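You operate a simulated robot arm through the tools that you are given. There is no shell and no other tool.

You are at the controls of a simulated two-armed robot. One attempt, no reset.

Task
Proof-load the teal cube on the platen to the aim on the card.
Fine: the load test card; zero the load, jog up to a touch of 0.2 kN (within 0.05), set the dial knob, high pressure, run; wait for the end.

The check looks at the end state, three seconds after you hand in, the way a careful person would. Anything else that was tipped, shoved, dropped, spilled or broken makes it a failure.

Robot
Two 7-joint arms with fingered hands on one trunk that stands fixed in place. Base frame: the origin is at the foot of the trunk, x ahead of it, y to its left, z up. Lengths are in m, angles in degrees, forces in N, time in s.
The left shoulder is at [0.07, 0.153, 1.122], the right one opposite. With the tool pointing down near the work surface each hand reaches from about 0.1 to 0.84 m from the base axis, measured 20 degrees to its own side. Payload 3.9 kg a hand.
The TCP of each hand is the grasp point between the finger pads, 0.03 m short of the fingertips. In the tool frame z runs along the fingers and y along their closing line. The gripper opens to 0.104 m; its body begins 0.035 m behind the TCP. The gripper is a hand of 4 fingers: y runs from the thumb to the fingers, the wrist lies at [-0.017, -0.104, -0.178] in the tool frame, and closing takes about 1.5 s.
Orientation is that of the tool frame in the base frame, as [roll, pitch, yaw] about the fixed x, y, z axes, in that order (R = Rz(yaw) Ry(pitch) Rx(roll)). With the fingers straight down and the wrist toward the robot, the tool's x, y and z point along [0, 1, 0], [1, 0, 0] and [0, 0, -1] of the base frame.

Tools
- The arms move only by the tool jog_arm. It takes "left_steps", "right_steps" or both (then of equal length, played together; a hand with none holds still); each is a list of rows, each a list of 2 entries, a list of its own where there are three numbers: the shift along the tool's x, y, z in m, then the turn, a rotation vector about the tool's x, y, z in degrees. In form: [[[tx, ty, tz], [ax, ay, az]], ...]. A call has 1 to 20 rows; each row shifts and turns the commanded pose from where the row before left it, along the tool's axes as they then stand. "left_fingers" and "right_fingers" are, for a hand that has rows, the gripper command, from -1 (fully open) to 1 (shut), values between in proportion, set as the call begins (left out, the last holds). A row lasts 0.2 s, in which the tool goes at most 0.05 m and 8.6 degrees; a call with a longer step from one row to the next is refused whole, and so is a gripper value outside its range. A pose out of reach is approached as far as the arm can. The call stops where the force on the tool passes 40 N (or 10 N more than at its start, if that is more) or the arm is blocked; 0.2 s more then pass. The fingers move at their own pace (about 0.072 m/s each) and stop on an object; they squeeze with about 24 N. The grip force told is the motor's: it shows also when the fingers shut on nothing. Time passes only in rows, and 0.2 s behind the last, so rows that do not move let the fingers close. The reply holds the time, the measured pose of the TCP, the force on the tool along the base axes, the opening and the grip force, in the units named above and with some noise, with the torque about the TCP (base axes, N m) and any sound that the robot's microphone picked up.
- Cameras (640 x 400 px; columns grow to the right, rows downward): "scene" is now at [0.1227, -0.0578, 1.3674]; the picture's right is [-0.61, -0.79, -0.00], its down [-0.33, 0.25, -0.91] and it looks along [0.72, -0.56, -0.41] (base axes); focal length 352 px, centre (320, 200). "left" rides on the left gripper at [-0.066, -0.09, -0.126] in its tool frame; the picture's right is [-0.78, -0.30, 0.56], its down [0.57, -0.70, 0.42] and it looks along [0.26, 0.65, 0.71] (tool axes); focal length 275 px, centre (320, 200). "right" rides on the right gripper at [0.066, -0.09, -0.126] in its tool frame; the picture's right is [-0.78, 0.30, -0.56], its down [-0.57, -0.70, 0.42] and it looks along [-0.27, 0.65, 0.71] (tool axes); focal length 275 px, centre (320, 200).
- get_image(camera): a new picture of that camera. It takes no simulated time.
- move_column(by): slides the trunk up (or, below 0, down) by that many m; the arms and the scene camera ride with it, the base frame stays. It gives what a move gives, with no picture.
- curl_fingers(index, middle, ring, thumb_bend, thumb_turn, hand): sets how far each is bent, from 0 (flat) to 1 (curled in); at 0.3 the hand is open as for a grip, at 0.7 the pads meet at the TCP. One left out holds its place. A second passes; each finger stops where it meets its share of the squeeze, and holds until it gets a number again. A gripper value or a shape takes the hand back. It gives what a move gives, with no picture; readings hold the bend of each and the force on the fingers (four entries, about 0 where the hand has none), thumb and palm. thumb_turn goes from beside the hand (0) to across from the fingers (1), as for a grip.
- set_grasp(shape, hand): the hand has 4 fingers and takes this shape, open, in about a second: jaw (thumb against the fingers, like two jaws); tri (thumb and two fingers); tip (a fingertip pinch); poke (one finger out to press); point (the index stretched); flat (the hand flat); cup (the hand cupped); fist (a fist). The gripper value then closes the fingers along that shape, each until it touches; the sizes above hold for jaw. It gives what a move gives, with no picture.
- pan_tilt(pan, tilt): turns the head with the scene camera to pan (to the left, within 86 degrees either way) and tilt (down, from -29 to 69), counted from straight ahead of the robot. It gives what a move gives.
- probe_pixels(camera, pixels): there is no depth. For up to 12 entries [column, row, z] of the newest picture of that camera ("zoom" is the newest enlarged one), the place [x, y] in the base frame at which the ray of that pixel passes the height z, good to about 0.003 m. It takes no simulated time.
- zoom(camera, box): a new picture of the part [left, top, right, bottom] of that camera's present view, enlarged. It takes no simulated time.
- job_done(): hands the job in; it is judged then, once.

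Unless the task says otherwise, let go and move clear before handing in.

The tools are called after "Request:" as name(argument=value, ...) on one line, values as JSON. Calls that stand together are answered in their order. jog_arm: Moves the arms, as the interface text tells. Its arguments: {"type":"object","properties":{"left_steps":{"type":"array"},"left_fingers":{"type":"number"},"right_steps":{"type":"array"},"right_fingers":{"type":"number"}},"required":[]} The other tools are called the same way: move_column (by) moves the trunk up or down; set_grasp (shape, hand) gives the hand a shape; curl_fingers (index, middle, ring, thumb_bend, thumb_turn, hand) moves the fingers one by one; pan_tilt (pan, tilt) turns the head that bears the scene camera; get_image (camera) takes a picture; probe_pixels (camera, pixels) gives the place at which the rays of pixels pass given heights; zoom (camera, box) takes an enlarged picture of a part of a camera's view; job_done () hands the job in.

At the start:

```text
time_s: 0.0
left_position: [0.5989, -0.0935, 1.1298]
left_ee_rot: [180.0, -0.1, 90.0]
left_wrist_force: [0.6, -0.1, 0.0]
left_ft_torque: [-0.01, -0.02, 0.03]
left_finger_gap: 0.1038
left_gripper_force: 0.1
left_shape: jaw
left_bend: [0.3, 0.3, 0.3, 0.3, 0.97]
left_finger forces: [0.0, 0.0, 0.1, 0.0, 0.0, 0.0]
right_position: [0.3805, -0.473, 1.1626]
right_ee_rot: [-180.0, 0.0, 90.0]
right_wrist_force: [0.3, 0.4, 0.3]
right_ft_torque: [-0.02, 0.0, 0.02]
right_finger_gap: 0.1036
right_gripper_force: 0.1
right_shape: jaw
right_bend: [0.3, 0.3, 0.3, 0.3, 0.97]
right_finger forces: [0.0, 0.0, 0.1, 0.1, 0.0, 0.0]
trunk travel left (down, up): [-0.575, 0.365]
head pan, tilt (commanded): [-37.7, 24.2]
```

scene: 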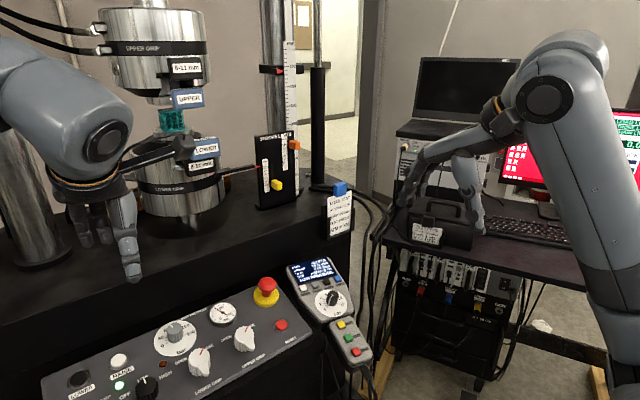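
right: 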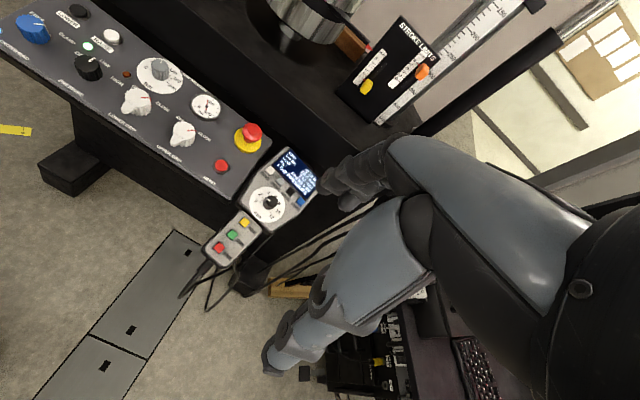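
left: 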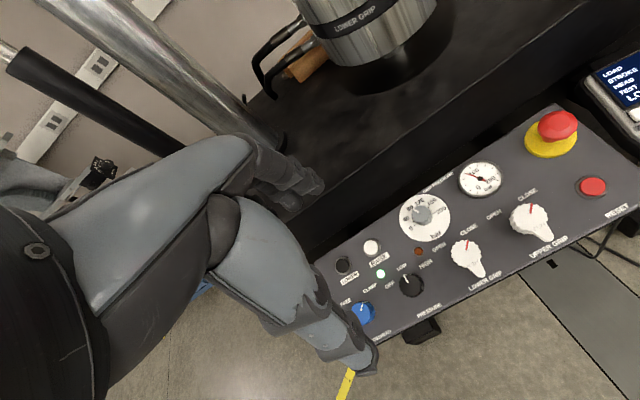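

The scene shows a test frame with a teal cube near (170,120), a control panel at the bottom, a handset near (330,290) and a card somewhere. I'll zoom in on the parts to read the labels before moving.

Request:
zoom(camera="scene", box=[30, 270, 310, 400])

Request:
zoom(camera="scene", box=[270, 170, 390, 370])

Request:
zoom(camera="scene", box=[100, 0, 340, 210])

Request:
zoom(camera="scene", box=[480, 90, 640, 220])

Request:
zoom(camera="left", box=[320, 90, 640, 330])

Request:
zoom(camera="right", box=[190, 130, 330, 270])

```text
2.29 times, centred on (170, 335) of scene
```

zoom: 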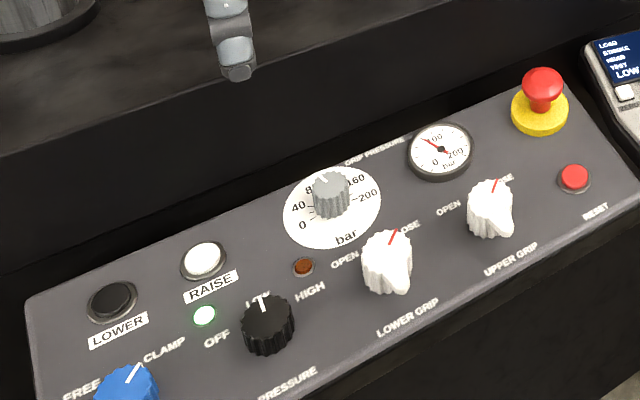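

```text
2.00 times, centred on (330, 270) of scene
```

zoom: 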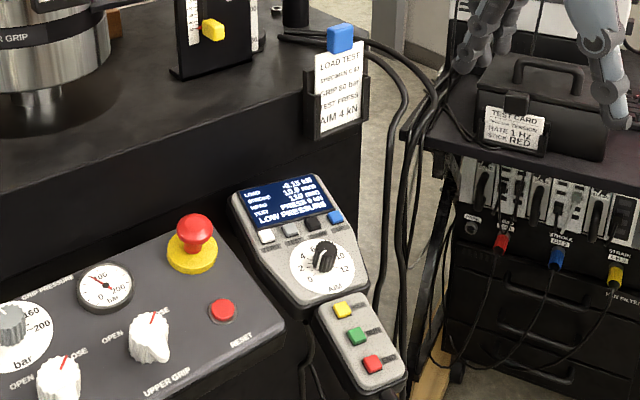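

```text
1.90 times, centred on (220, 105) of scene
```

zoom: 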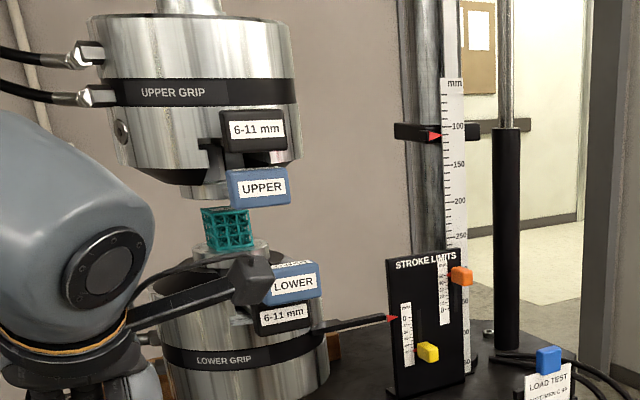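

```text
3.08 times, centred on (560, 155) of scene
```

zoom: 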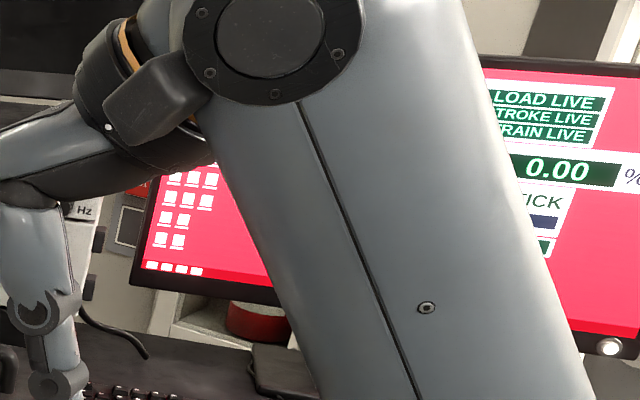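

```text
1.67 times, centred on (480, 210) of left
```

zoom: 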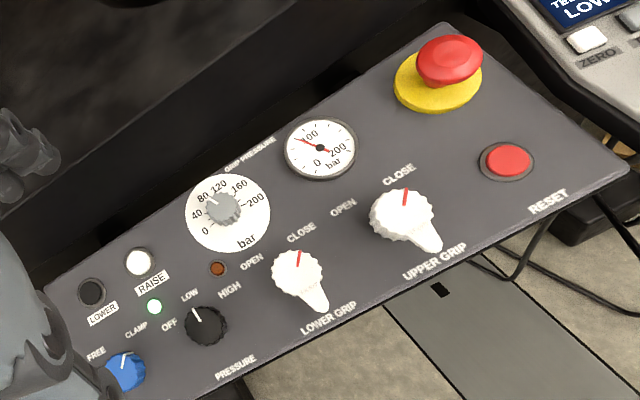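

```text
2.86 times, centred on (260, 200) of right
```

zoom: 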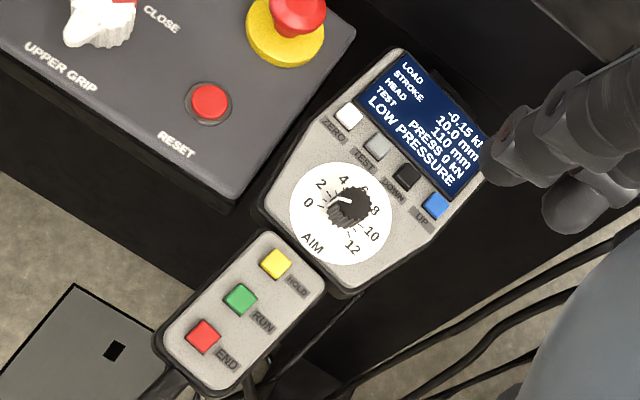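

The handset shows LOAD -0.15 kN, LOW PRESSURE; the card near (340,212) seems to read AIM 4 kN. I'll zoom in closer on the card and the stroke limits.

Request:
zoom(camera="scene", box=[318, 180, 368, 240])

Request:
zoom(camera="scene", box=[245, 125, 305, 210])

Request:
zoom(camera="scene", box=[280, 250, 380, 370])

Request:
zoom(camera="right", box=[240, 140, 330, 225])

Request:
zoom(camera="scene", box=[400, 215, 460, 255])

Request:
zoom(camera="scene", box=[140, 60, 230, 200])

```text
6.67 times, centred on (343, 210) of scene
```

zoom: 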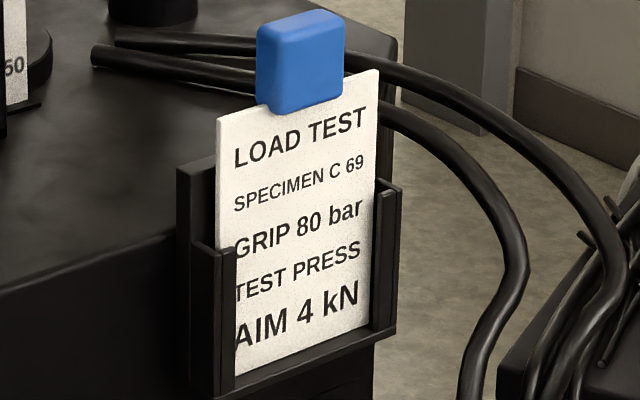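

```text
4.71 times, centred on (275, 168) of scene
```

zoom: 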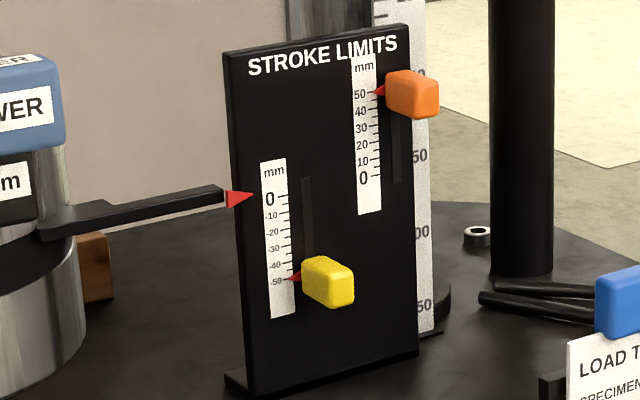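

```text
3.33 times, centred on (330, 310) of scene
```

zoom: 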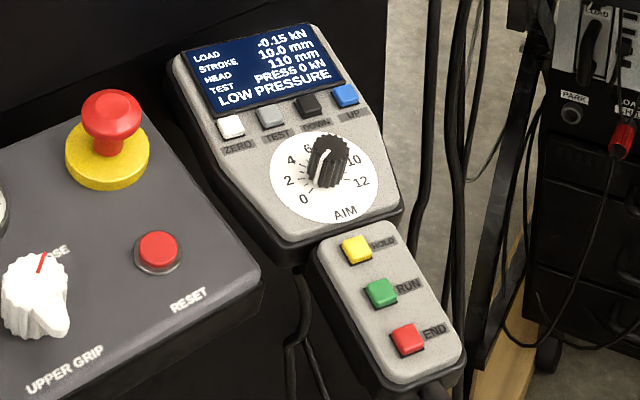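

```text
4.71 times, centred on (285, 182) of right
```

zoom: 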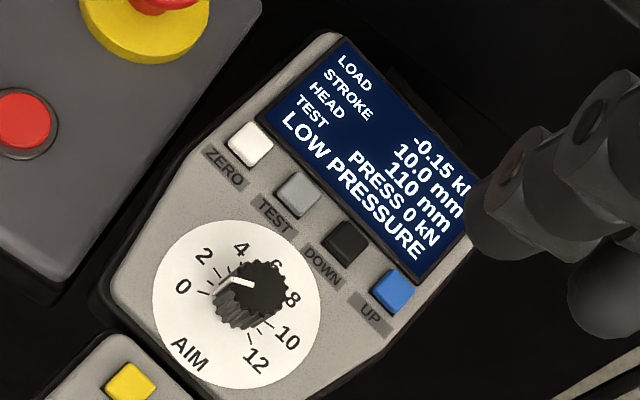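

```text
10.00 times, centred on (430, 235) of scene
```

zoom: 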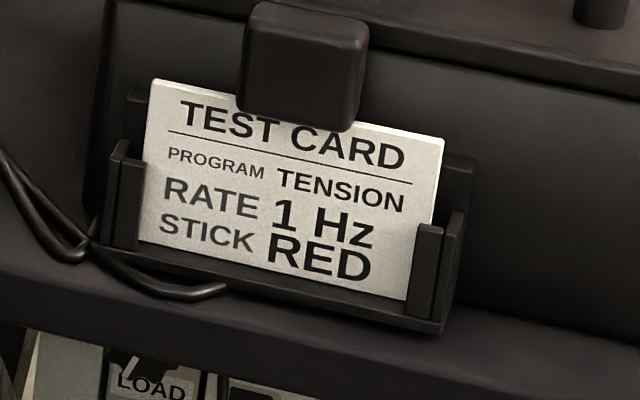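

```text
2.86 times, centred on (185, 130) of scene
```

zoom: 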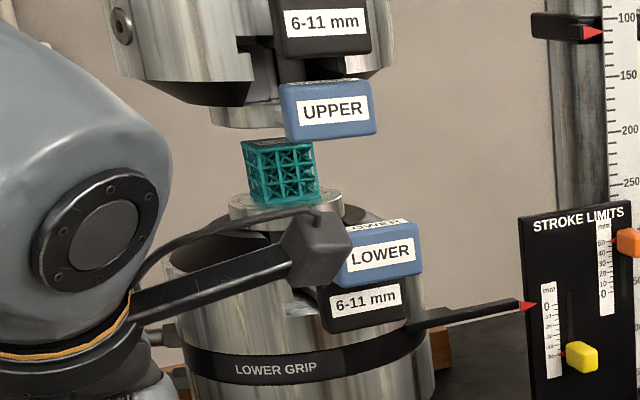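

The card reads AIM 4 kN, TEST PRESS, GRIP 80 bar, which already match the display's PRESS. I'll triangulate the handset buttons and the pressure knob from the scene, right and left cameras.

Request:
probe_pixels(camera="scene", pixels=[[303.6, 287.8, 0.8], [303.6, 287.8, 0.9], [303.6, 287.8, 1.0], [337.5, 278.5, 0.8], [337.5, 278.5, 0.9], [337.5, 278.5, 1.0], [146, 382, 0.8], [146, 382, 0.9], [146, 382, 1.0]])

Request:
probe_pixels(camera="right", pixels=[[270.1, 169.9, 0.8], [270.1, 169.9, 0.9], [270.1, 169.9, 1.0], [300.5, 201.1, 0.8], [300.5, 201.1, 0.9], [300.5, 201.1, 1.0], [88, 68, 0.8], [88, 68, 0.9], [88, 68, 1.0]])

Request:
probe_pixels(camera="left", pixels=[[410, 284, 0.8], [410, 284, 0.9], [410, 284, 1.0]])

```text
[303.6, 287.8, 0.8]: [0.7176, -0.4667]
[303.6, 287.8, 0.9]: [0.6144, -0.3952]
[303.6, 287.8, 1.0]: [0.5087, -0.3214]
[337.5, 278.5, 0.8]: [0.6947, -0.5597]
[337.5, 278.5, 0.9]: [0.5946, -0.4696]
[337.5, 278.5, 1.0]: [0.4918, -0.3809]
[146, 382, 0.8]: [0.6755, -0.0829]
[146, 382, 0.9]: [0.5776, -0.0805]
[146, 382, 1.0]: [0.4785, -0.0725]
```

```text
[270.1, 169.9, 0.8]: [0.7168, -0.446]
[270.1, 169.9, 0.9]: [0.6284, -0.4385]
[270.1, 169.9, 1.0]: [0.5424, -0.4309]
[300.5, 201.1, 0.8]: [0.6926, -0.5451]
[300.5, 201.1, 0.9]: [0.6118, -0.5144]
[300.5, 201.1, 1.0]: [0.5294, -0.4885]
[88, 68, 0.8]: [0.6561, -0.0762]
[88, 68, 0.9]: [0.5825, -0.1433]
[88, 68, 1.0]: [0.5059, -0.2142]
```

```text
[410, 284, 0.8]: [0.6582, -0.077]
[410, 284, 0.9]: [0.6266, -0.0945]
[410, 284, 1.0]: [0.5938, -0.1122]
```

Triangulating puts ZERO near (0.686,-0.444,0.832), UP near (0.671,-0.538,0.826) and the PRESSURE knob near (0.658,-0.077,0.80). I'll turn the head down to centre the panel and handset for a better look.

Request:
pan_tilt(pan=-30, tilt=40)

Request:
get_image(camera="scene")

```text
time_s: 0.8
left_position: [0.5994, -0.0937, 1.1298]
left_ee_rot: [-180.0, 0.0, 90.1]
left_wrist_force: [-0.8, -0.2, 0.3]
left_ft_torque: [-0.02, 0.03, -0.02]
left_finger_gap: 0.104
left_gripper_force: 0.1
left_shape: jaw
left_bend: [0.3, 0.3, 0.3, 0.3, 0.97]
left_finger forces: [0.0, 0.0, 0.1, 0.1, 0.0, 0.0]
right_position: [0.3804, -0.4722, 1.1617]
right_ee_rot: [180.0, 0.0, 90.0]
right_wrist_force: [-0.1, -1.0, -0.1]
right_ft_torque: [0.02, 0.01, 0.03]
right_finger_gap: 0.1036
right_gripper_force: 0.0
right_shape: jaw
right_bend: [0.3, 0.3, 0.3, 0.3, 0.97]
right_finger forces: [0.0, 0.0, 0.1, 0.1, 0.0, 0.1]
trunk travel left (down, up): [-0.575, 0.365]
head pan, tilt (commanded): [-30.0, 40.0]
```

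```text
taken
```

scene: 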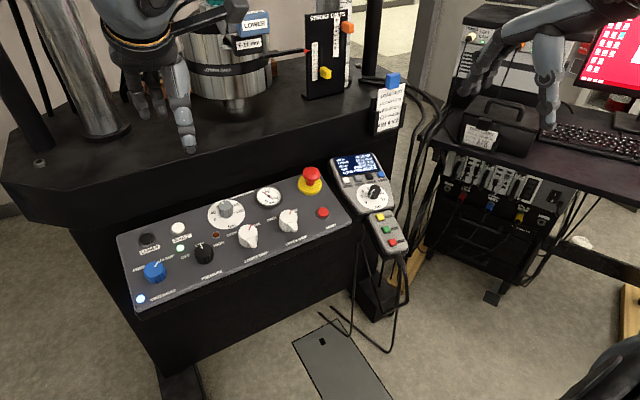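

Request:
zoom(camera="scene", box=[110, 180, 240, 310])

Request:
zoom(camera="scene", box=[230, 150, 360, 280])

Request:
zoom(camera="scene", box=[320, 145, 420, 260])

Request:
zoom(camera="scene", box=[325, 145, 395, 215])

Request:
zoom(camera="scene", box=[300, 140, 440, 340])

```text
3.08 times, centred on (175, 245) of scene
```

zoom: 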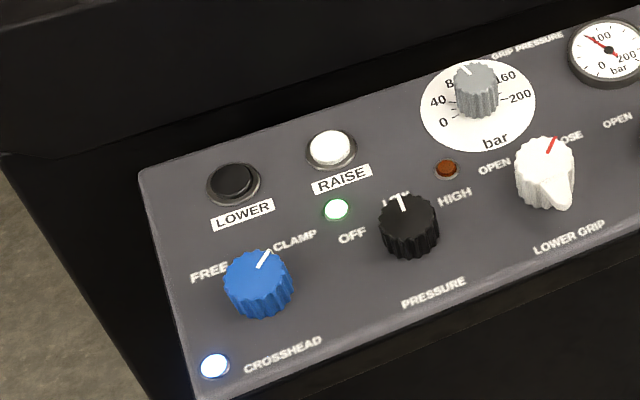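

```text
3.08 times, centred on (295, 215) of scene
```

zoom: 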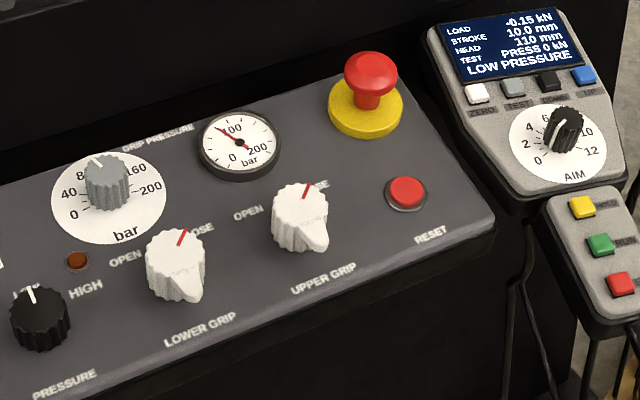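

```text
3.48 times, centred on (370, 202) of scene
```

zoom: 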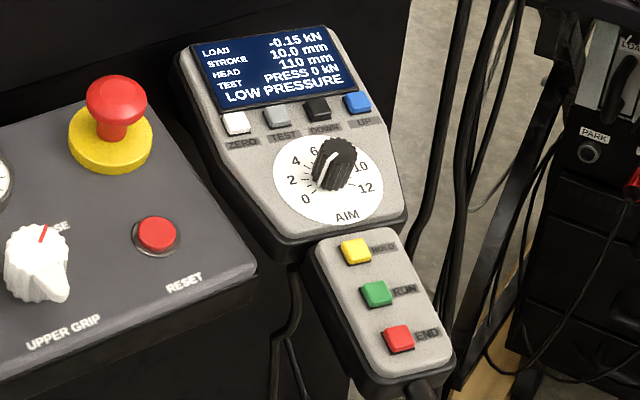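

```text
5.71 times, centred on (360, 180) of scene
```

zoom: 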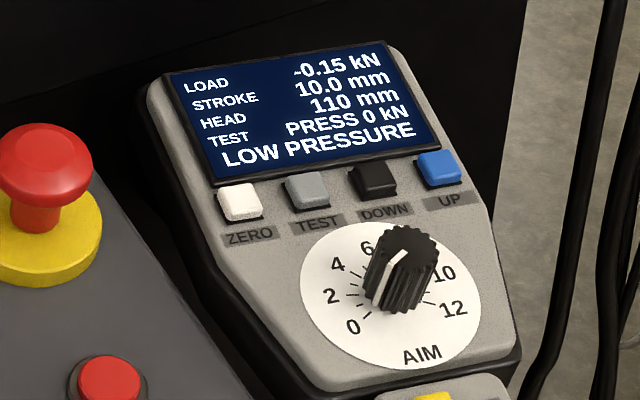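

```text
2.00 times, centred on (370, 240) of scene
```

zoom: 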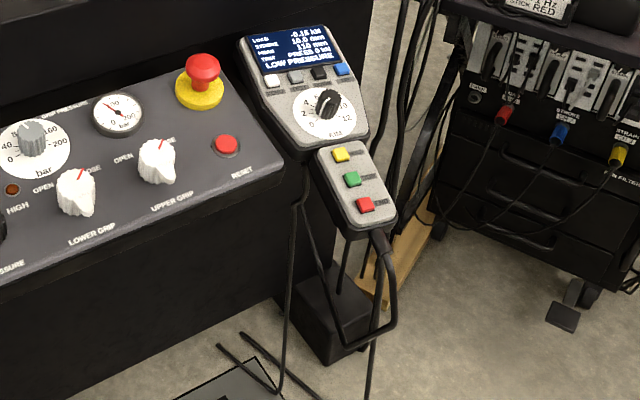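

The knob and buttons are clear now. I'll triangulate the handset points with the new scene view and the right camera to get the handset's plane.

Request:
probe_pixels(camera="scene", pixels=[[346.0, 180.35, 0.75], [346.0, 180.35, 0.85], [380.8, 174.6, 0.75], [380.8, 174.6, 0.85], [372.4, 197.0, 0.75], [372.4, 197.0, 0.85], [380.3, 216.4, 0.75], [380.3, 216.4, 0.85], [386.1, 229.0, 0.75], [386.1, 229.0, 0.85], [392.4, 241.7, 0.75], [392.4, 241.7, 0.85]])

Request:
probe_pixels(camera="right", pixels=[[270.1, 169.9, 0.75], [270.1, 169.9, 0.85], [300.5, 201.1, 0.75], [300.5, 201.1, 0.85], [267.2, 204.3, 0.75], [267.2, 204.3, 0.85], [244.3, 222.4, 0.75], [244.3, 222.4, 0.85], [232.0, 234.6, 0.75], [232.0, 234.6, 0.85], [219.1, 247.6, 0.75], [219.1, 247.6, 0.85]])

```text
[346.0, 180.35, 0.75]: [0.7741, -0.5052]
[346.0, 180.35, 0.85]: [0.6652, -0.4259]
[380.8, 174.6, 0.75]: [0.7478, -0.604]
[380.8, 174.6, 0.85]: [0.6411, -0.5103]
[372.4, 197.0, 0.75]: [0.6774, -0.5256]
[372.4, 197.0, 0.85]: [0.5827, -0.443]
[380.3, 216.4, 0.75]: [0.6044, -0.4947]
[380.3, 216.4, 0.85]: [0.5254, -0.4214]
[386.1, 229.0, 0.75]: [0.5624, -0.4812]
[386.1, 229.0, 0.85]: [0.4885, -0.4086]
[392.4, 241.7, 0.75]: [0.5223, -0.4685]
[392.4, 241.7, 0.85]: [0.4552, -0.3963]
```

```text
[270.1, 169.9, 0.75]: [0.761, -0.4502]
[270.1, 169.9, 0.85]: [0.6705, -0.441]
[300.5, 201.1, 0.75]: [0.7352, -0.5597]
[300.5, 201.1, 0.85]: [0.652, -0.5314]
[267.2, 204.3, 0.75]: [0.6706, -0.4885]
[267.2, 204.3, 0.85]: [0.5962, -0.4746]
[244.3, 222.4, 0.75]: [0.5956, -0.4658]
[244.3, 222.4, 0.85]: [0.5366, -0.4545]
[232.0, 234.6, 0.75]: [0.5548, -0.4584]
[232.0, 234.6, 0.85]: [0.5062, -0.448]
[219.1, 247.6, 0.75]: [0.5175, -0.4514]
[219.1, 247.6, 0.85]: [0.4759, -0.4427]
```

The handset plane tilts about 15° toward the robot, with RUN near (0.536,-0.455,0.787) and the dial near (0.628,-0.481,0.804). I'll put the right hand in the poke shape and see where its fingertip lies.

Request:
set_grasp(shape="poke", hand="right")

Request:
get_image(camera="right")

Request:
get_image(camera="scene")

Request:
get_image(camera="left")

```text
time_s: 1.7
left_position: [0.5993, -0.0941, 1.1304]
left_ee_rot: [-180.0, 0.0, 90.0]
left_wrist_force: [0.0, -0.2, 0.1]
left_ft_torque: [-0.03, -0.04, -0.02]
left_finger_gap: 0.1037
left_gripper_force: 0.1
left_shape: jaw
left_bend: [0.3, 0.3, 0.3, 0.3, 0.97]
left_finger forces: [0.1, 0.1, 0.0, 0.0, 0.1, 0.1]
right_position: [0.3794, -0.4728, 1.1619]
right_ee_rot: [180.0, 0.0, 89.8]
right_wrist_force: [0.5, 0.4, 0.5]
right_ft_torque: [0.01, -0.01, 0.0]
right_finger_gap: 0.0001
right_gripper_force: 0.0
right_shape: poke
right_bend: [0.7, 0.7, 0.99, 1.0, 1.0]
right_finger forces: [0.0, 0.0, 0.0, 0.0, 0.0, 0.0]
trunk travel left (down, up): [-0.575, 0.365]
head pan, tilt (commanded): [-30.0, 40.0]
```

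```text
taken
```

right: 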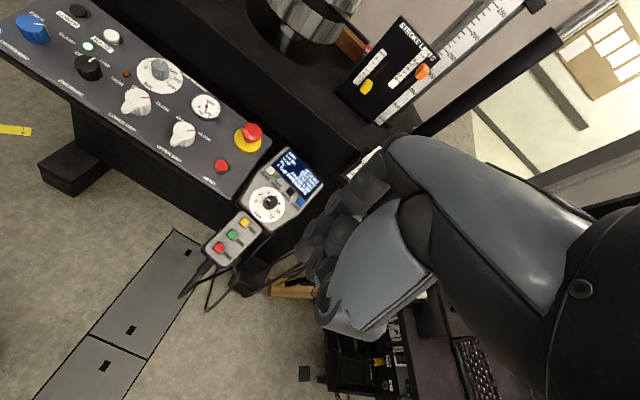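

```text
taken
```

scene: 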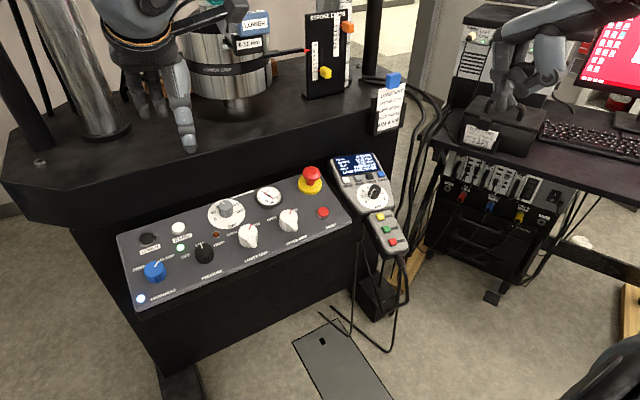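

```text
taken
```

left: 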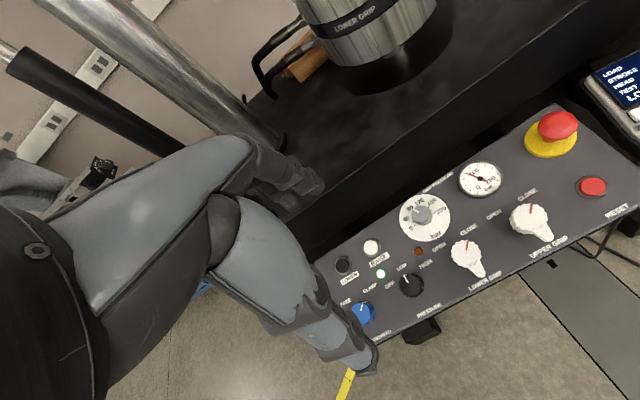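

The right hand changed; I'll zoom on it in the right and scene views to see which finger sticks out.

Request:
zoom(camera="right", box=[260, 120, 460, 350])

Request:
zoom(camera="scene", box=[440, 0, 620, 140])

```text
1.74 times, centred on (360, 235) of right
```

zoom: 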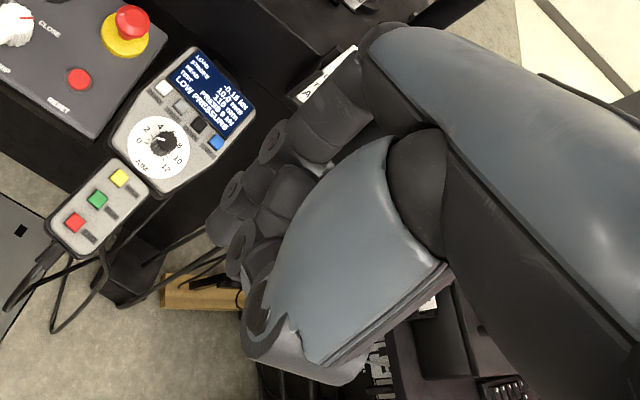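

```text
2.86 times, centred on (530, 70) of scene
```

zoom: 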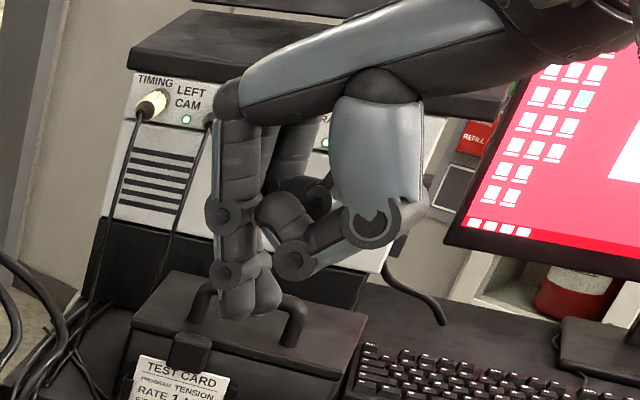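

The poke shape leaves index and middle both out at 0.7; the pitch of the buttons is about 31 mm so I want only one finger. I'll curl the middle in fully and look again.

Request:
curl_fingers(hand="right", index=0.7, middle=1.0, ring=1.0, thumb_bend=1.0, thumb_turn=1.0)

Request:
zoom(camera="right", box=[260, 120, 460, 350])

Request:
zoom(camera="scene", box=[440, 0, 620, 140])

```text
time_s: 2.7
left_position: [0.5991, -0.0917, 1.1292]
left_ee_rot: [180.0, 0.0, 89.9]
left_wrist_force: [-1.1, 0.4, -1.0]
left_ft_torque: [-0.02, -0.02, 0.03]
left_finger_gap: 0.1038
left_gripper_force: 0.0
left_shape: jaw
left_bend: [0.3, 0.3, 0.3, 0.3, 0.97]
left_finger forces: [0.1, 0.0, 0.0, 0.0, 0.0, 0.1]
right_position: [0.3797, -0.4729, 1.163]
right_ee_rot: [-180.0, 0.0, 89.9]
right_wrist_force: [-0.3, -0.4, 0.0]
right_ft_torque: [-0.01, -0.02, 0.0]
right_finger_gap: 0.0237
right_gripper_force: 0.1
right_shape: fingers
right_bend: [0.31, 1.0, 1.0, 1.0, 1.0]
right_finger forces: [0.1, 0.1, 0.0, 0.0, 0.1, 0.0]
trunk travel left (down, up): [-0.575, 0.365]
head pan, tilt (commanded): [-30.0, 40.0]
```

```text
1.74 times, centred on (360, 235) of right
```

zoom: 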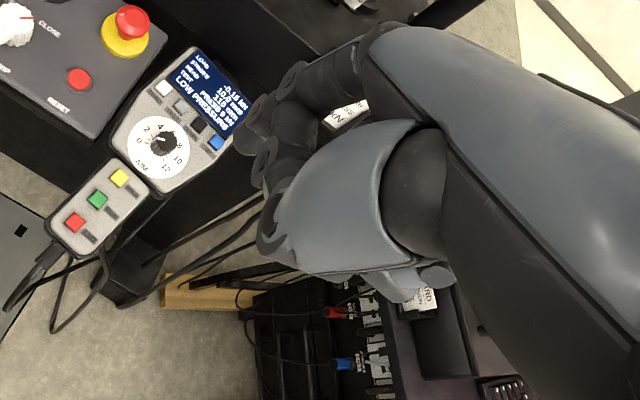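

```text
2.86 times, centred on (530, 70) of scene
```

zoom: 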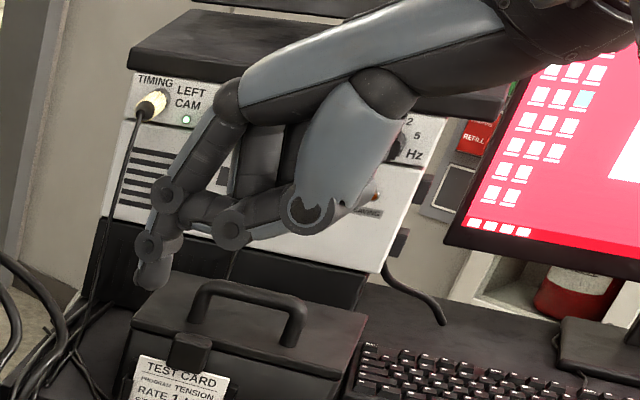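

The index reads 0.31 rather than the 0.7 I asked for and now points outward. I'll command index 0.7 again and see where it settles.

Request:
curl_fingers(hand="right", index=0.7)

Request:
zoom(camera="scene", box=[440, 0, 620, 140])

```text
time_s: 3.7
left_position: [0.5985, -0.0947, 1.1312]
left_ee_rot: [180.0, 0.0, 90.1]
left_wrist_force: [-0.1, -0.5, -0.7]
left_ft_torque: [0.02, -0.02, 0.03]
left_finger_gap: 0.1038
left_gripper_force: 0.0
left_shape: jaw
left_bend: [0.3, 0.3, 0.3, 0.3, 0.97]
left_finger forces: [0.0, 0.0, 0.0, 0.0, 0.1, 0.1]
right_position: [0.38, -0.4726, 1.1627]
right_ee_rot: [-180.0, 0.0, 90.0]
right_wrist_force: [0.7, 0.0, 0.8]
right_ft_torque: [0.02, 0.01, -0.01]
right_finger_gap: 0.0222
right_gripper_force: 0.1
right_shape: fingers
right_bend: [0.32, 1.0, 1.0, 0.99, 1.0]
right_finger forces: [0.1, 0.0, 0.0, 0.0, 0.1, 0.1]
trunk travel left (down, up): [-0.575, 0.365]
head pan, tilt (commanded): [-30.0, 40.0]
```

```text
2.86 times, centred on (530, 70) of scene
```

zoom: 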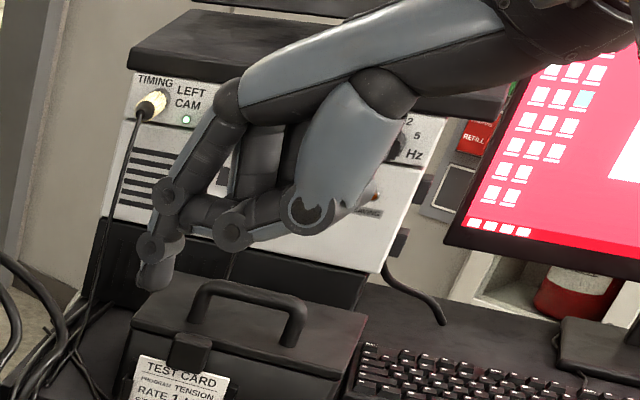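

The index looks blocked by the curled thumb lying across it. I'll turn the thumb beside the hand so the index can bend to 0.7.

Request:
curl_fingers(hand="right", index=0.7, middle=1.0, ring=1.0, thumb_bend=0.3, thumb_turn=0.0)

Request:
zoom(camera="scene", box=[440, 0, 620, 140])

Request:
zoom(camera="right", box=[200, 80, 500, 350])

```text
time_s: 4.7
left_position: [0.5983, -0.0935, 1.1299]
left_ee_rot: [-180.0, 0.1, 89.9]
left_wrist_force: [-0.6, 0.3, 0.3]
left_ft_torque: [-0.01, -0.01, -0.01]
left_finger_gap: 0.1037
left_gripper_force: 0.0
left_shape: jaw
left_bend: [0.3, 0.3, 0.3, 0.3, 0.97]
left_finger forces: [0.0, 0.0, 0.1, 0.0, 0.1, 0.1]
right_position: [0.3787, -0.4728, 1.1643]
right_ee_rot: [180.0, 0.0, 89.8]
right_wrist_force: [1.3, 0.1, -0.1]
right_ft_torque: [0.01, 0.03, -0.01]
right_finger_gap: 0.1212
right_gripper_force: 0.1
right_shape: fingers
right_bend: [0.7, 1.0, 1.0, 0.3, 0.0]
right_finger forces: [0.1, 0.0, 0.1, 0.0, 0.0, 0.0]
trunk travel left (down, up): [-0.575, 0.365]
head pan, tilt (commanded): [-30.0, 40.0]
```

```text
2.86 times, centred on (530, 70) of scene
```

zoom: 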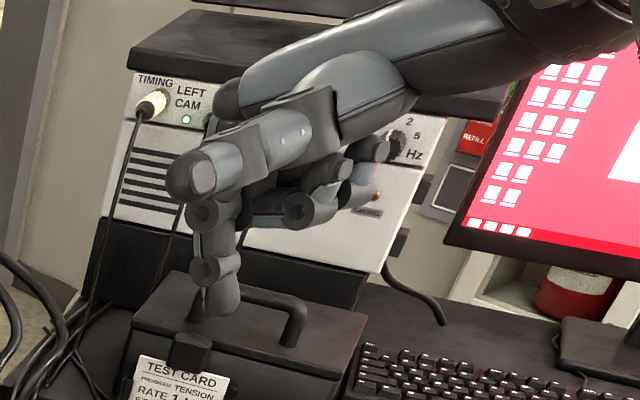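

```text
1.48 times, centred on (350, 215) of right
```

zoom: 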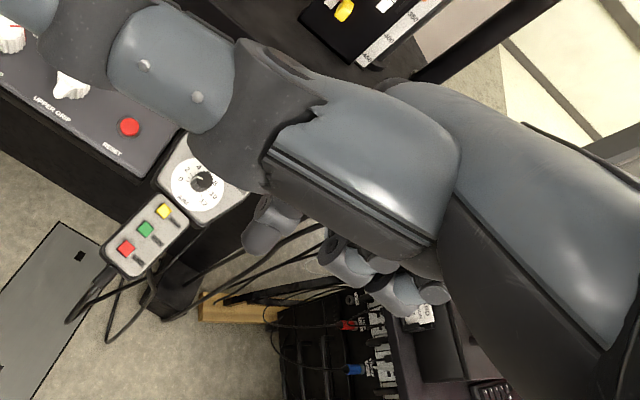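

The index now points straight down alone, with the thumb folded beside the hand. I'll check where the fingertip (zoom pixel 220,312 → scene 495,109) lies relative to the TCP.

Request:
probe_pixels(camera="scene", pixels=[[495, 109, 1.13], [495, 109, 1.14], [495, 109, 1.12], [495, 109, 1.15]])

Request:
zoom(camera="scene", box=[470, 50, 550, 120])

Request:
get_image(camera="right")

```text
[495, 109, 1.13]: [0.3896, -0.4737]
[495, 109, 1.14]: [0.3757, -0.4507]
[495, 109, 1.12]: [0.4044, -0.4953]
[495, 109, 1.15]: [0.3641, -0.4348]
```

```text
5.71 times, centred on (510, 85) of scene
```

zoom: 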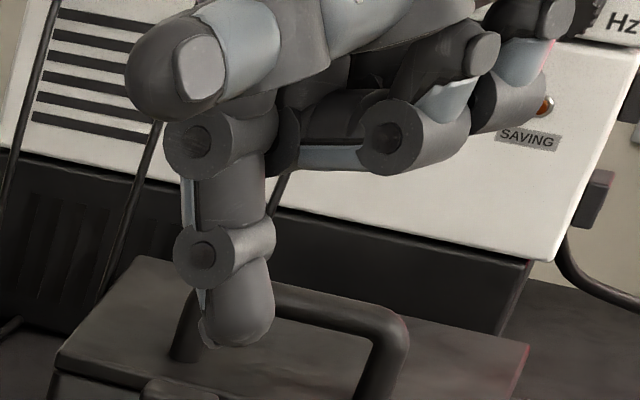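

```text
taken
```

right: 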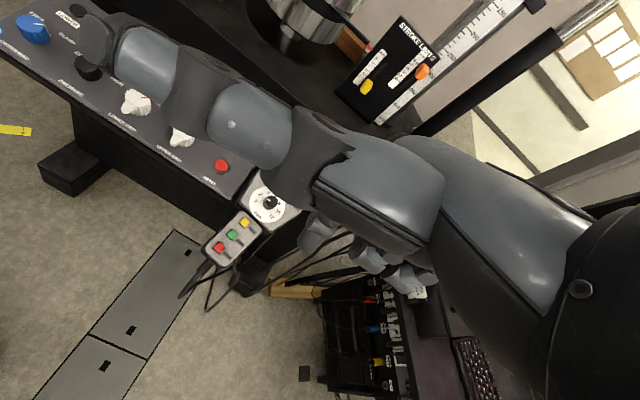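

The tip lines up with the TCP in y and about 1 cm ahead in x, but the thumb sticks out to the left (right picture, 90,40) and could foul the E-stop or the view. I'll try bending the thumb in while it stays beside the hand.

Request:
curl_fingers(hand="right", thumb_bend=1.0, thumb_turn=0.0)

Request:
get_image(camera="right")

Request:
zoom(camera="scene", box=[440, 0, 620, 140])

```text
time_s: 5.7
left_position: [0.5993, -0.0926, 1.1316]
left_ee_rot: [-179.9, 0.0, 90.0]
left_wrist_force: [0.4, -0.5, 0.2]
left_ft_torque: [0.01, 0.01, 0.03]
left_finger_gap: 0.1037
left_gripper_force: 0.0
left_shape: jaw
left_bend: [0.3, 0.3, 0.3, 0.3, 0.97]
left_finger forces: [0.0, 0.0, 0.0, 0.0, 0.0, 0.1]
right_position: [0.3801, -0.4737, 1.1622]
right_ee_rot: [180.0, 0.0, 89.9]
right_wrist_force: [0.4, -0.2, 0.3]
right_ft_torque: [0.02, 0.03, 0.0]
right_finger_gap: 0.0605
right_gripper_force: 0.2
right_shape: fingers
right_bend: [0.7, 1.0, 1.0, 1.0, 0.0]
right_finger forces: [0.1, 0.0, 0.0, 0.1, 0.1, 0.0]
trunk travel left (down, up): [-0.575, 0.365]
head pan, tilt (commanded): [-30.0, 40.0]
```

```text
taken
```

right: 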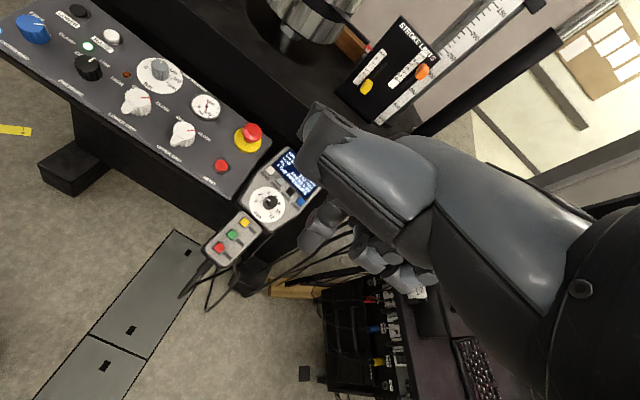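

```text
2.86 times, centred on (530, 70) of scene
```

zoom: 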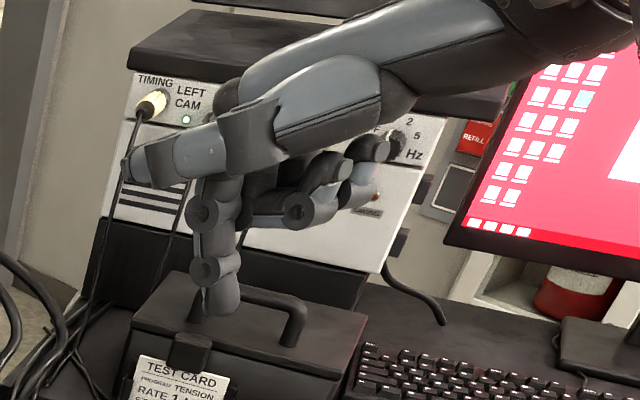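

The thumb is now tucked compactly forward and the right camera sees the handset. I'll zoom on the fingertip in the right view to refine its position in the tool frame.

Request:
zoom(camera="right", box=[270, 180, 370, 280])

Request:
zoom(camera="scene", box=[470, 60, 530, 120])

```text
4.00 times, centred on (320, 230) of right
```

zoom: 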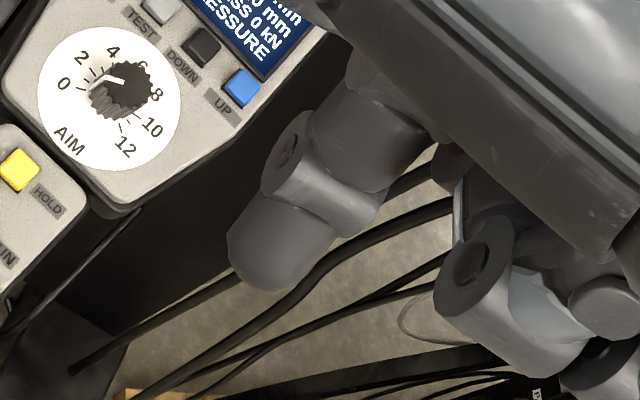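

```text
6.67 times, centred on (500, 90) of scene
```

zoom: 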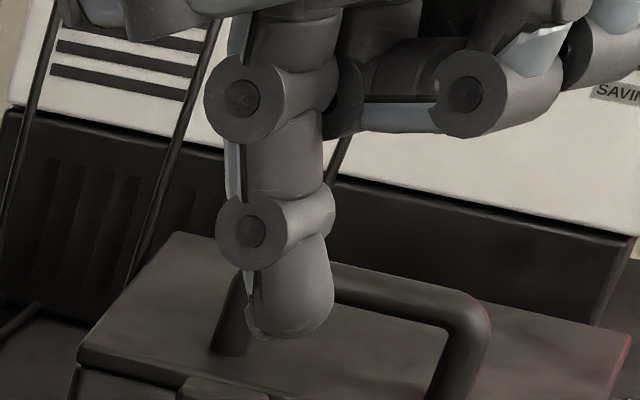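

The fingertip is about (0.003, 0.008, 0.030) in the tool frame. I'll move the right hand over the ZERO button to a hover about 4 cm above it.

Request:
jog_arm(right_steps=[[[0.0027, 0.0301, 0.02625], [0, 0, 0]], [[0.0027, 0.0301, 0.02625], [0, 0, 0]], [[0.0027, 0.0301, 0.02625], [0, 0, 0]], [[0.0027, 0.0301, 0.02625], [0, 0, 0]], [[0.0027, 0.0301, 0.02625], [0, 0, 0]], [[0.0027, 0.0301, 0.02625], [0, 0, 0]], [[0.0027, 0.0301, 0.02625], [0, 0, 0]], [[0.0027, 0.0301, 0.02625], [0, 0, 0]], [[0.0027, 0.0301, 0.02625], [0, 0, 0]], [[0.0027, 0.0301, 0.02625], [0, 0, 0]]])

Request:
get_image(camera="scene")

Request:
get_image(camera="right")

Request:
get_image(camera="left")

```text
time_s: 7.9
left_position: [0.6011, -0.0926, 1.1293]
left_ee_rot: [-179.9, 0.0, 90.1]
left_wrist_force: [1.3, -0.3, -0.2]
left_ft_torque: [0.01, 0.03, -0.02]
left_finger_gap: 0.1036
left_gripper_force: 0.1
left_shape: jaw
left_bend: [0.3, 0.3, 0.3, 0.3, 0.97]
left_finger forces: [0.1, 0.0, 0.0, 0.1, 0.0, 0.1]
right_position: [0.6818, -0.4457, 0.8996]
right_ee_rot: [180.0, 0.0, 89.9]
right_wrist_force: [0.1, -0.6, 0.2]
right_ft_torque: [0.01, 0.03, 0.0]
right_finger_gap: 0.0603
right_gripper_force: 0.1
right_shape: fingers
right_bend: [0.7, 1.0, 1.0, 1.0, 0.0]
right_finger forces: [0.1, 0.0, 0.1, 0.1, 0.0, 0.0]
trunk travel left (down, up): [-0.575, 0.365]
head pan, tilt (commanded): [-30.0, 40.0]
```

```text
taken
```

scene: 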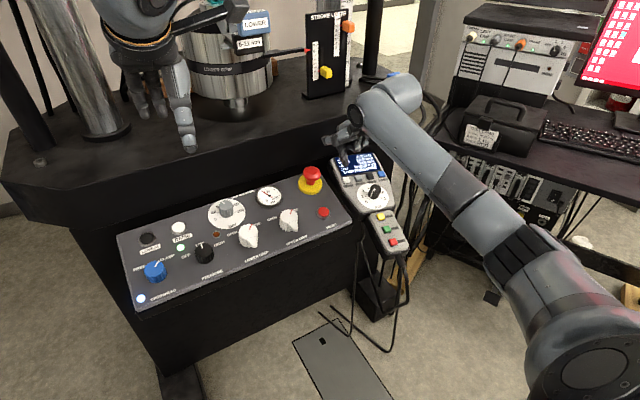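

```text
taken
```

right: 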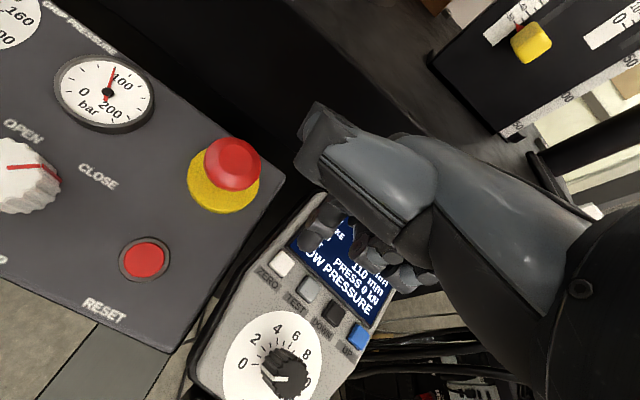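

```text
taken
```

left: 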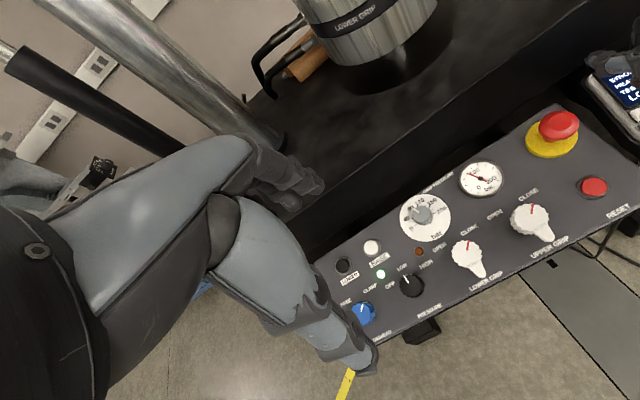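

The hand is over the top of the handset with the view still open. I'll zoom in on the scene and right view to see fingertip vs ZERO button.

Request:
zoom(camera="scene", box=[315, 115, 415, 215])

Request:
zoom(camera="right", box=[220, 180, 400, 340])

```text
4.00 times, centred on (365, 165) of scene
```

zoom: 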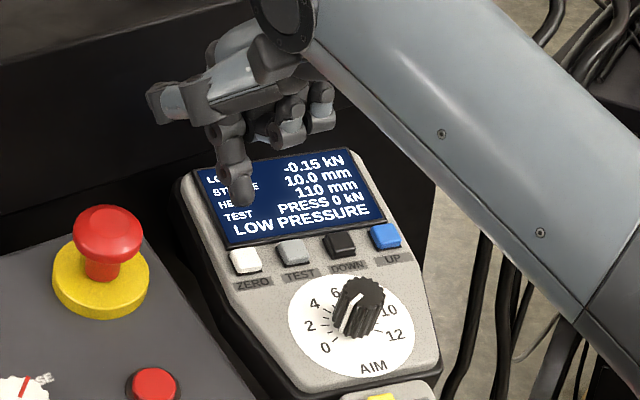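

```text
2.50 times, centred on (310, 260) of right
```

zoom: 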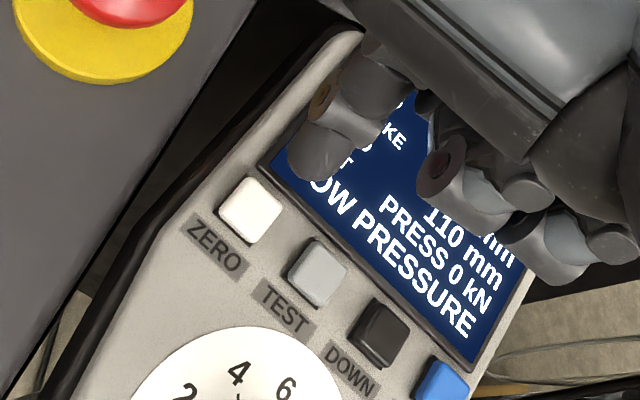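

Good view. I'll probe the button pixels in this closer right view to refine their positions.

Request:
probe_pixels(camera="right", pixels=[[282, 262, 0.82], [282, 262, 0.84], [309.2, 288, 0.82], [309.2, 288, 0.84], [335.2, 310, 0.82], [335.2, 310, 0.84], [359.2, 332.8, 0.82], [359.2, 332.8, 0.84]])

Request:
probe_pixels(camera="scene", pixels=[[346.25, 180, 0.82], [346.25, 180, 0.84], [358, 177.75, 0.82], [358, 177.75, 0.84], [370, 176, 0.82], [370, 176, 0.84], [381.2, 174.3, 0.82], [381.2, 174.3, 0.84]])

```text
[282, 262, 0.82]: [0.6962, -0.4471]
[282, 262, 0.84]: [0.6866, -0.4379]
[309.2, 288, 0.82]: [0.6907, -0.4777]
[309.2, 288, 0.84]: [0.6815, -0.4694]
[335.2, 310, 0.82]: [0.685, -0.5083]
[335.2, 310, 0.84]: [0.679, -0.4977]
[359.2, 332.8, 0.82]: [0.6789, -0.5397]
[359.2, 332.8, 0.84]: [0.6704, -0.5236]
```

```text
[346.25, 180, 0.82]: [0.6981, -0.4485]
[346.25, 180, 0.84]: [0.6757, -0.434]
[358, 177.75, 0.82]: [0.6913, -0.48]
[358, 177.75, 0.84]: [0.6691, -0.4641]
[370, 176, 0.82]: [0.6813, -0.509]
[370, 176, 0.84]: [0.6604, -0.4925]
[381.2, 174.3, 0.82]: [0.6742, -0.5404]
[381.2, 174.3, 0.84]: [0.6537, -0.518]
```

Both cameras agree at z≈0.82: ZERO (0.697,-0.448), TEST (0.691,-0.478), DOWN (0.684,-0.508), UP (0.677,-0.540). I'll move to just above ZERO and check the alignment.

Request:
jog_arm(right_steps=[[[-0.005, 0.007, 0.01], [0, 0, 0]], [[0, 0, 0.0125], [0, 0, 0]], [[0, 0, 0.0125], [0, 0, 0]]])

Request:
zoom(camera="scene", box=[315, 115, 415, 215])

Request:
zoom(camera="right", box=[220, 180, 400, 340])

```text
time_s: 8.7
left_position: [0.5985, -0.0937, 1.129]
left_ee_rot: [-180.0, 0.1, 90.1]
left_wrist_force: [0.7, 0.3, 0.3]
left_ft_torque: [-0.01, 0.0, 0.02]
left_finger_gap: 0.1036
left_gripper_force: 0.1
left_shape: jaw
left_bend: [0.3, 0.3, 0.3, 0.3, 0.97]
left_finger forces: [0.0, 0.0, 0.1, 0.0, 0.0, 0.0]
right_position: [0.6891, -0.4488, 0.8652]
right_ee_rot: [179.9, 0.0, 90.0]
right_wrist_force: [1.0, -0.8, -0.1]
right_ft_torque: [-0.07, 0.01, -0.03]
right_finger_gap: 0.0602
right_gripper_force: 0.0
right_shape: fingers
right_bend: [0.7, 1.0, 1.0, 1.0, 0.0]
right_finger forces: [0.0, 0.0, 0.0, 0.0, 0.0, 0.0]
trunk travel left (down, up): [-0.575, 0.365]
head pan, tilt (commanded): [-30.0, 40.0]
```

```text
4.00 times, centred on (365, 165) of scene
```

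zoom: 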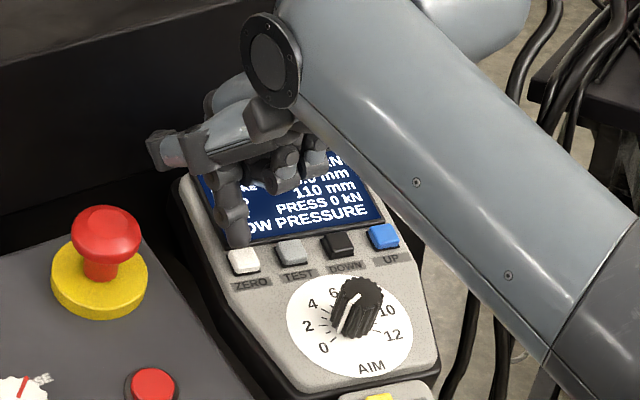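

```text
2.50 times, centred on (310, 260) of right
```

zoom: 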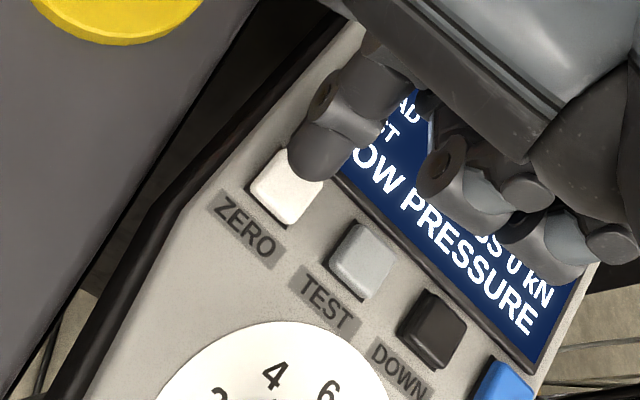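

The tip is just above ZERO; I'll probe the ZERO centre in this view against the expected tip position.

Request:
probe_pixels(camera="right", pixels=[[296.8, 254.8, 0.821], [296.8, 254.8, 0.825], [304, 250, 0.835], [304, 250, 0.825]])

```text
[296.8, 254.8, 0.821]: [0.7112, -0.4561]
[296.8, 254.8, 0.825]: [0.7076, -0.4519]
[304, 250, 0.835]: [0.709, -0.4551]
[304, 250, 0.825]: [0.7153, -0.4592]
```

The right view puts the tip nearly over ZERO. I'll cross-check with the scene picture (tip near 344,177).

Request:
probe_pixels(camera="scene", pixels=[[344, 176.75, 0.835], [344, 176.75, 0.83], [344, 176.75, 0.84], [346.25, 180, 0.821]])

Request:
zoom(camera="scene", box=[325, 155, 375, 195])

```text
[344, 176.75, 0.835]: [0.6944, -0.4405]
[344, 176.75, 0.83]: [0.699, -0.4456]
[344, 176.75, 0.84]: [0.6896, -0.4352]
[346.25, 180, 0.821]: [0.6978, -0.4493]
```

```text
10.00 times, centred on (350, 175) of scene
```

zoom: 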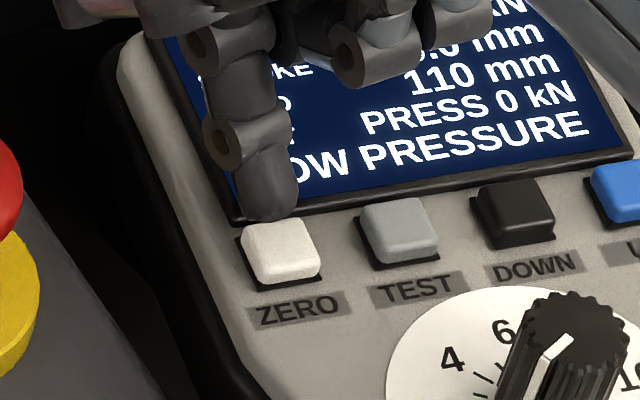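

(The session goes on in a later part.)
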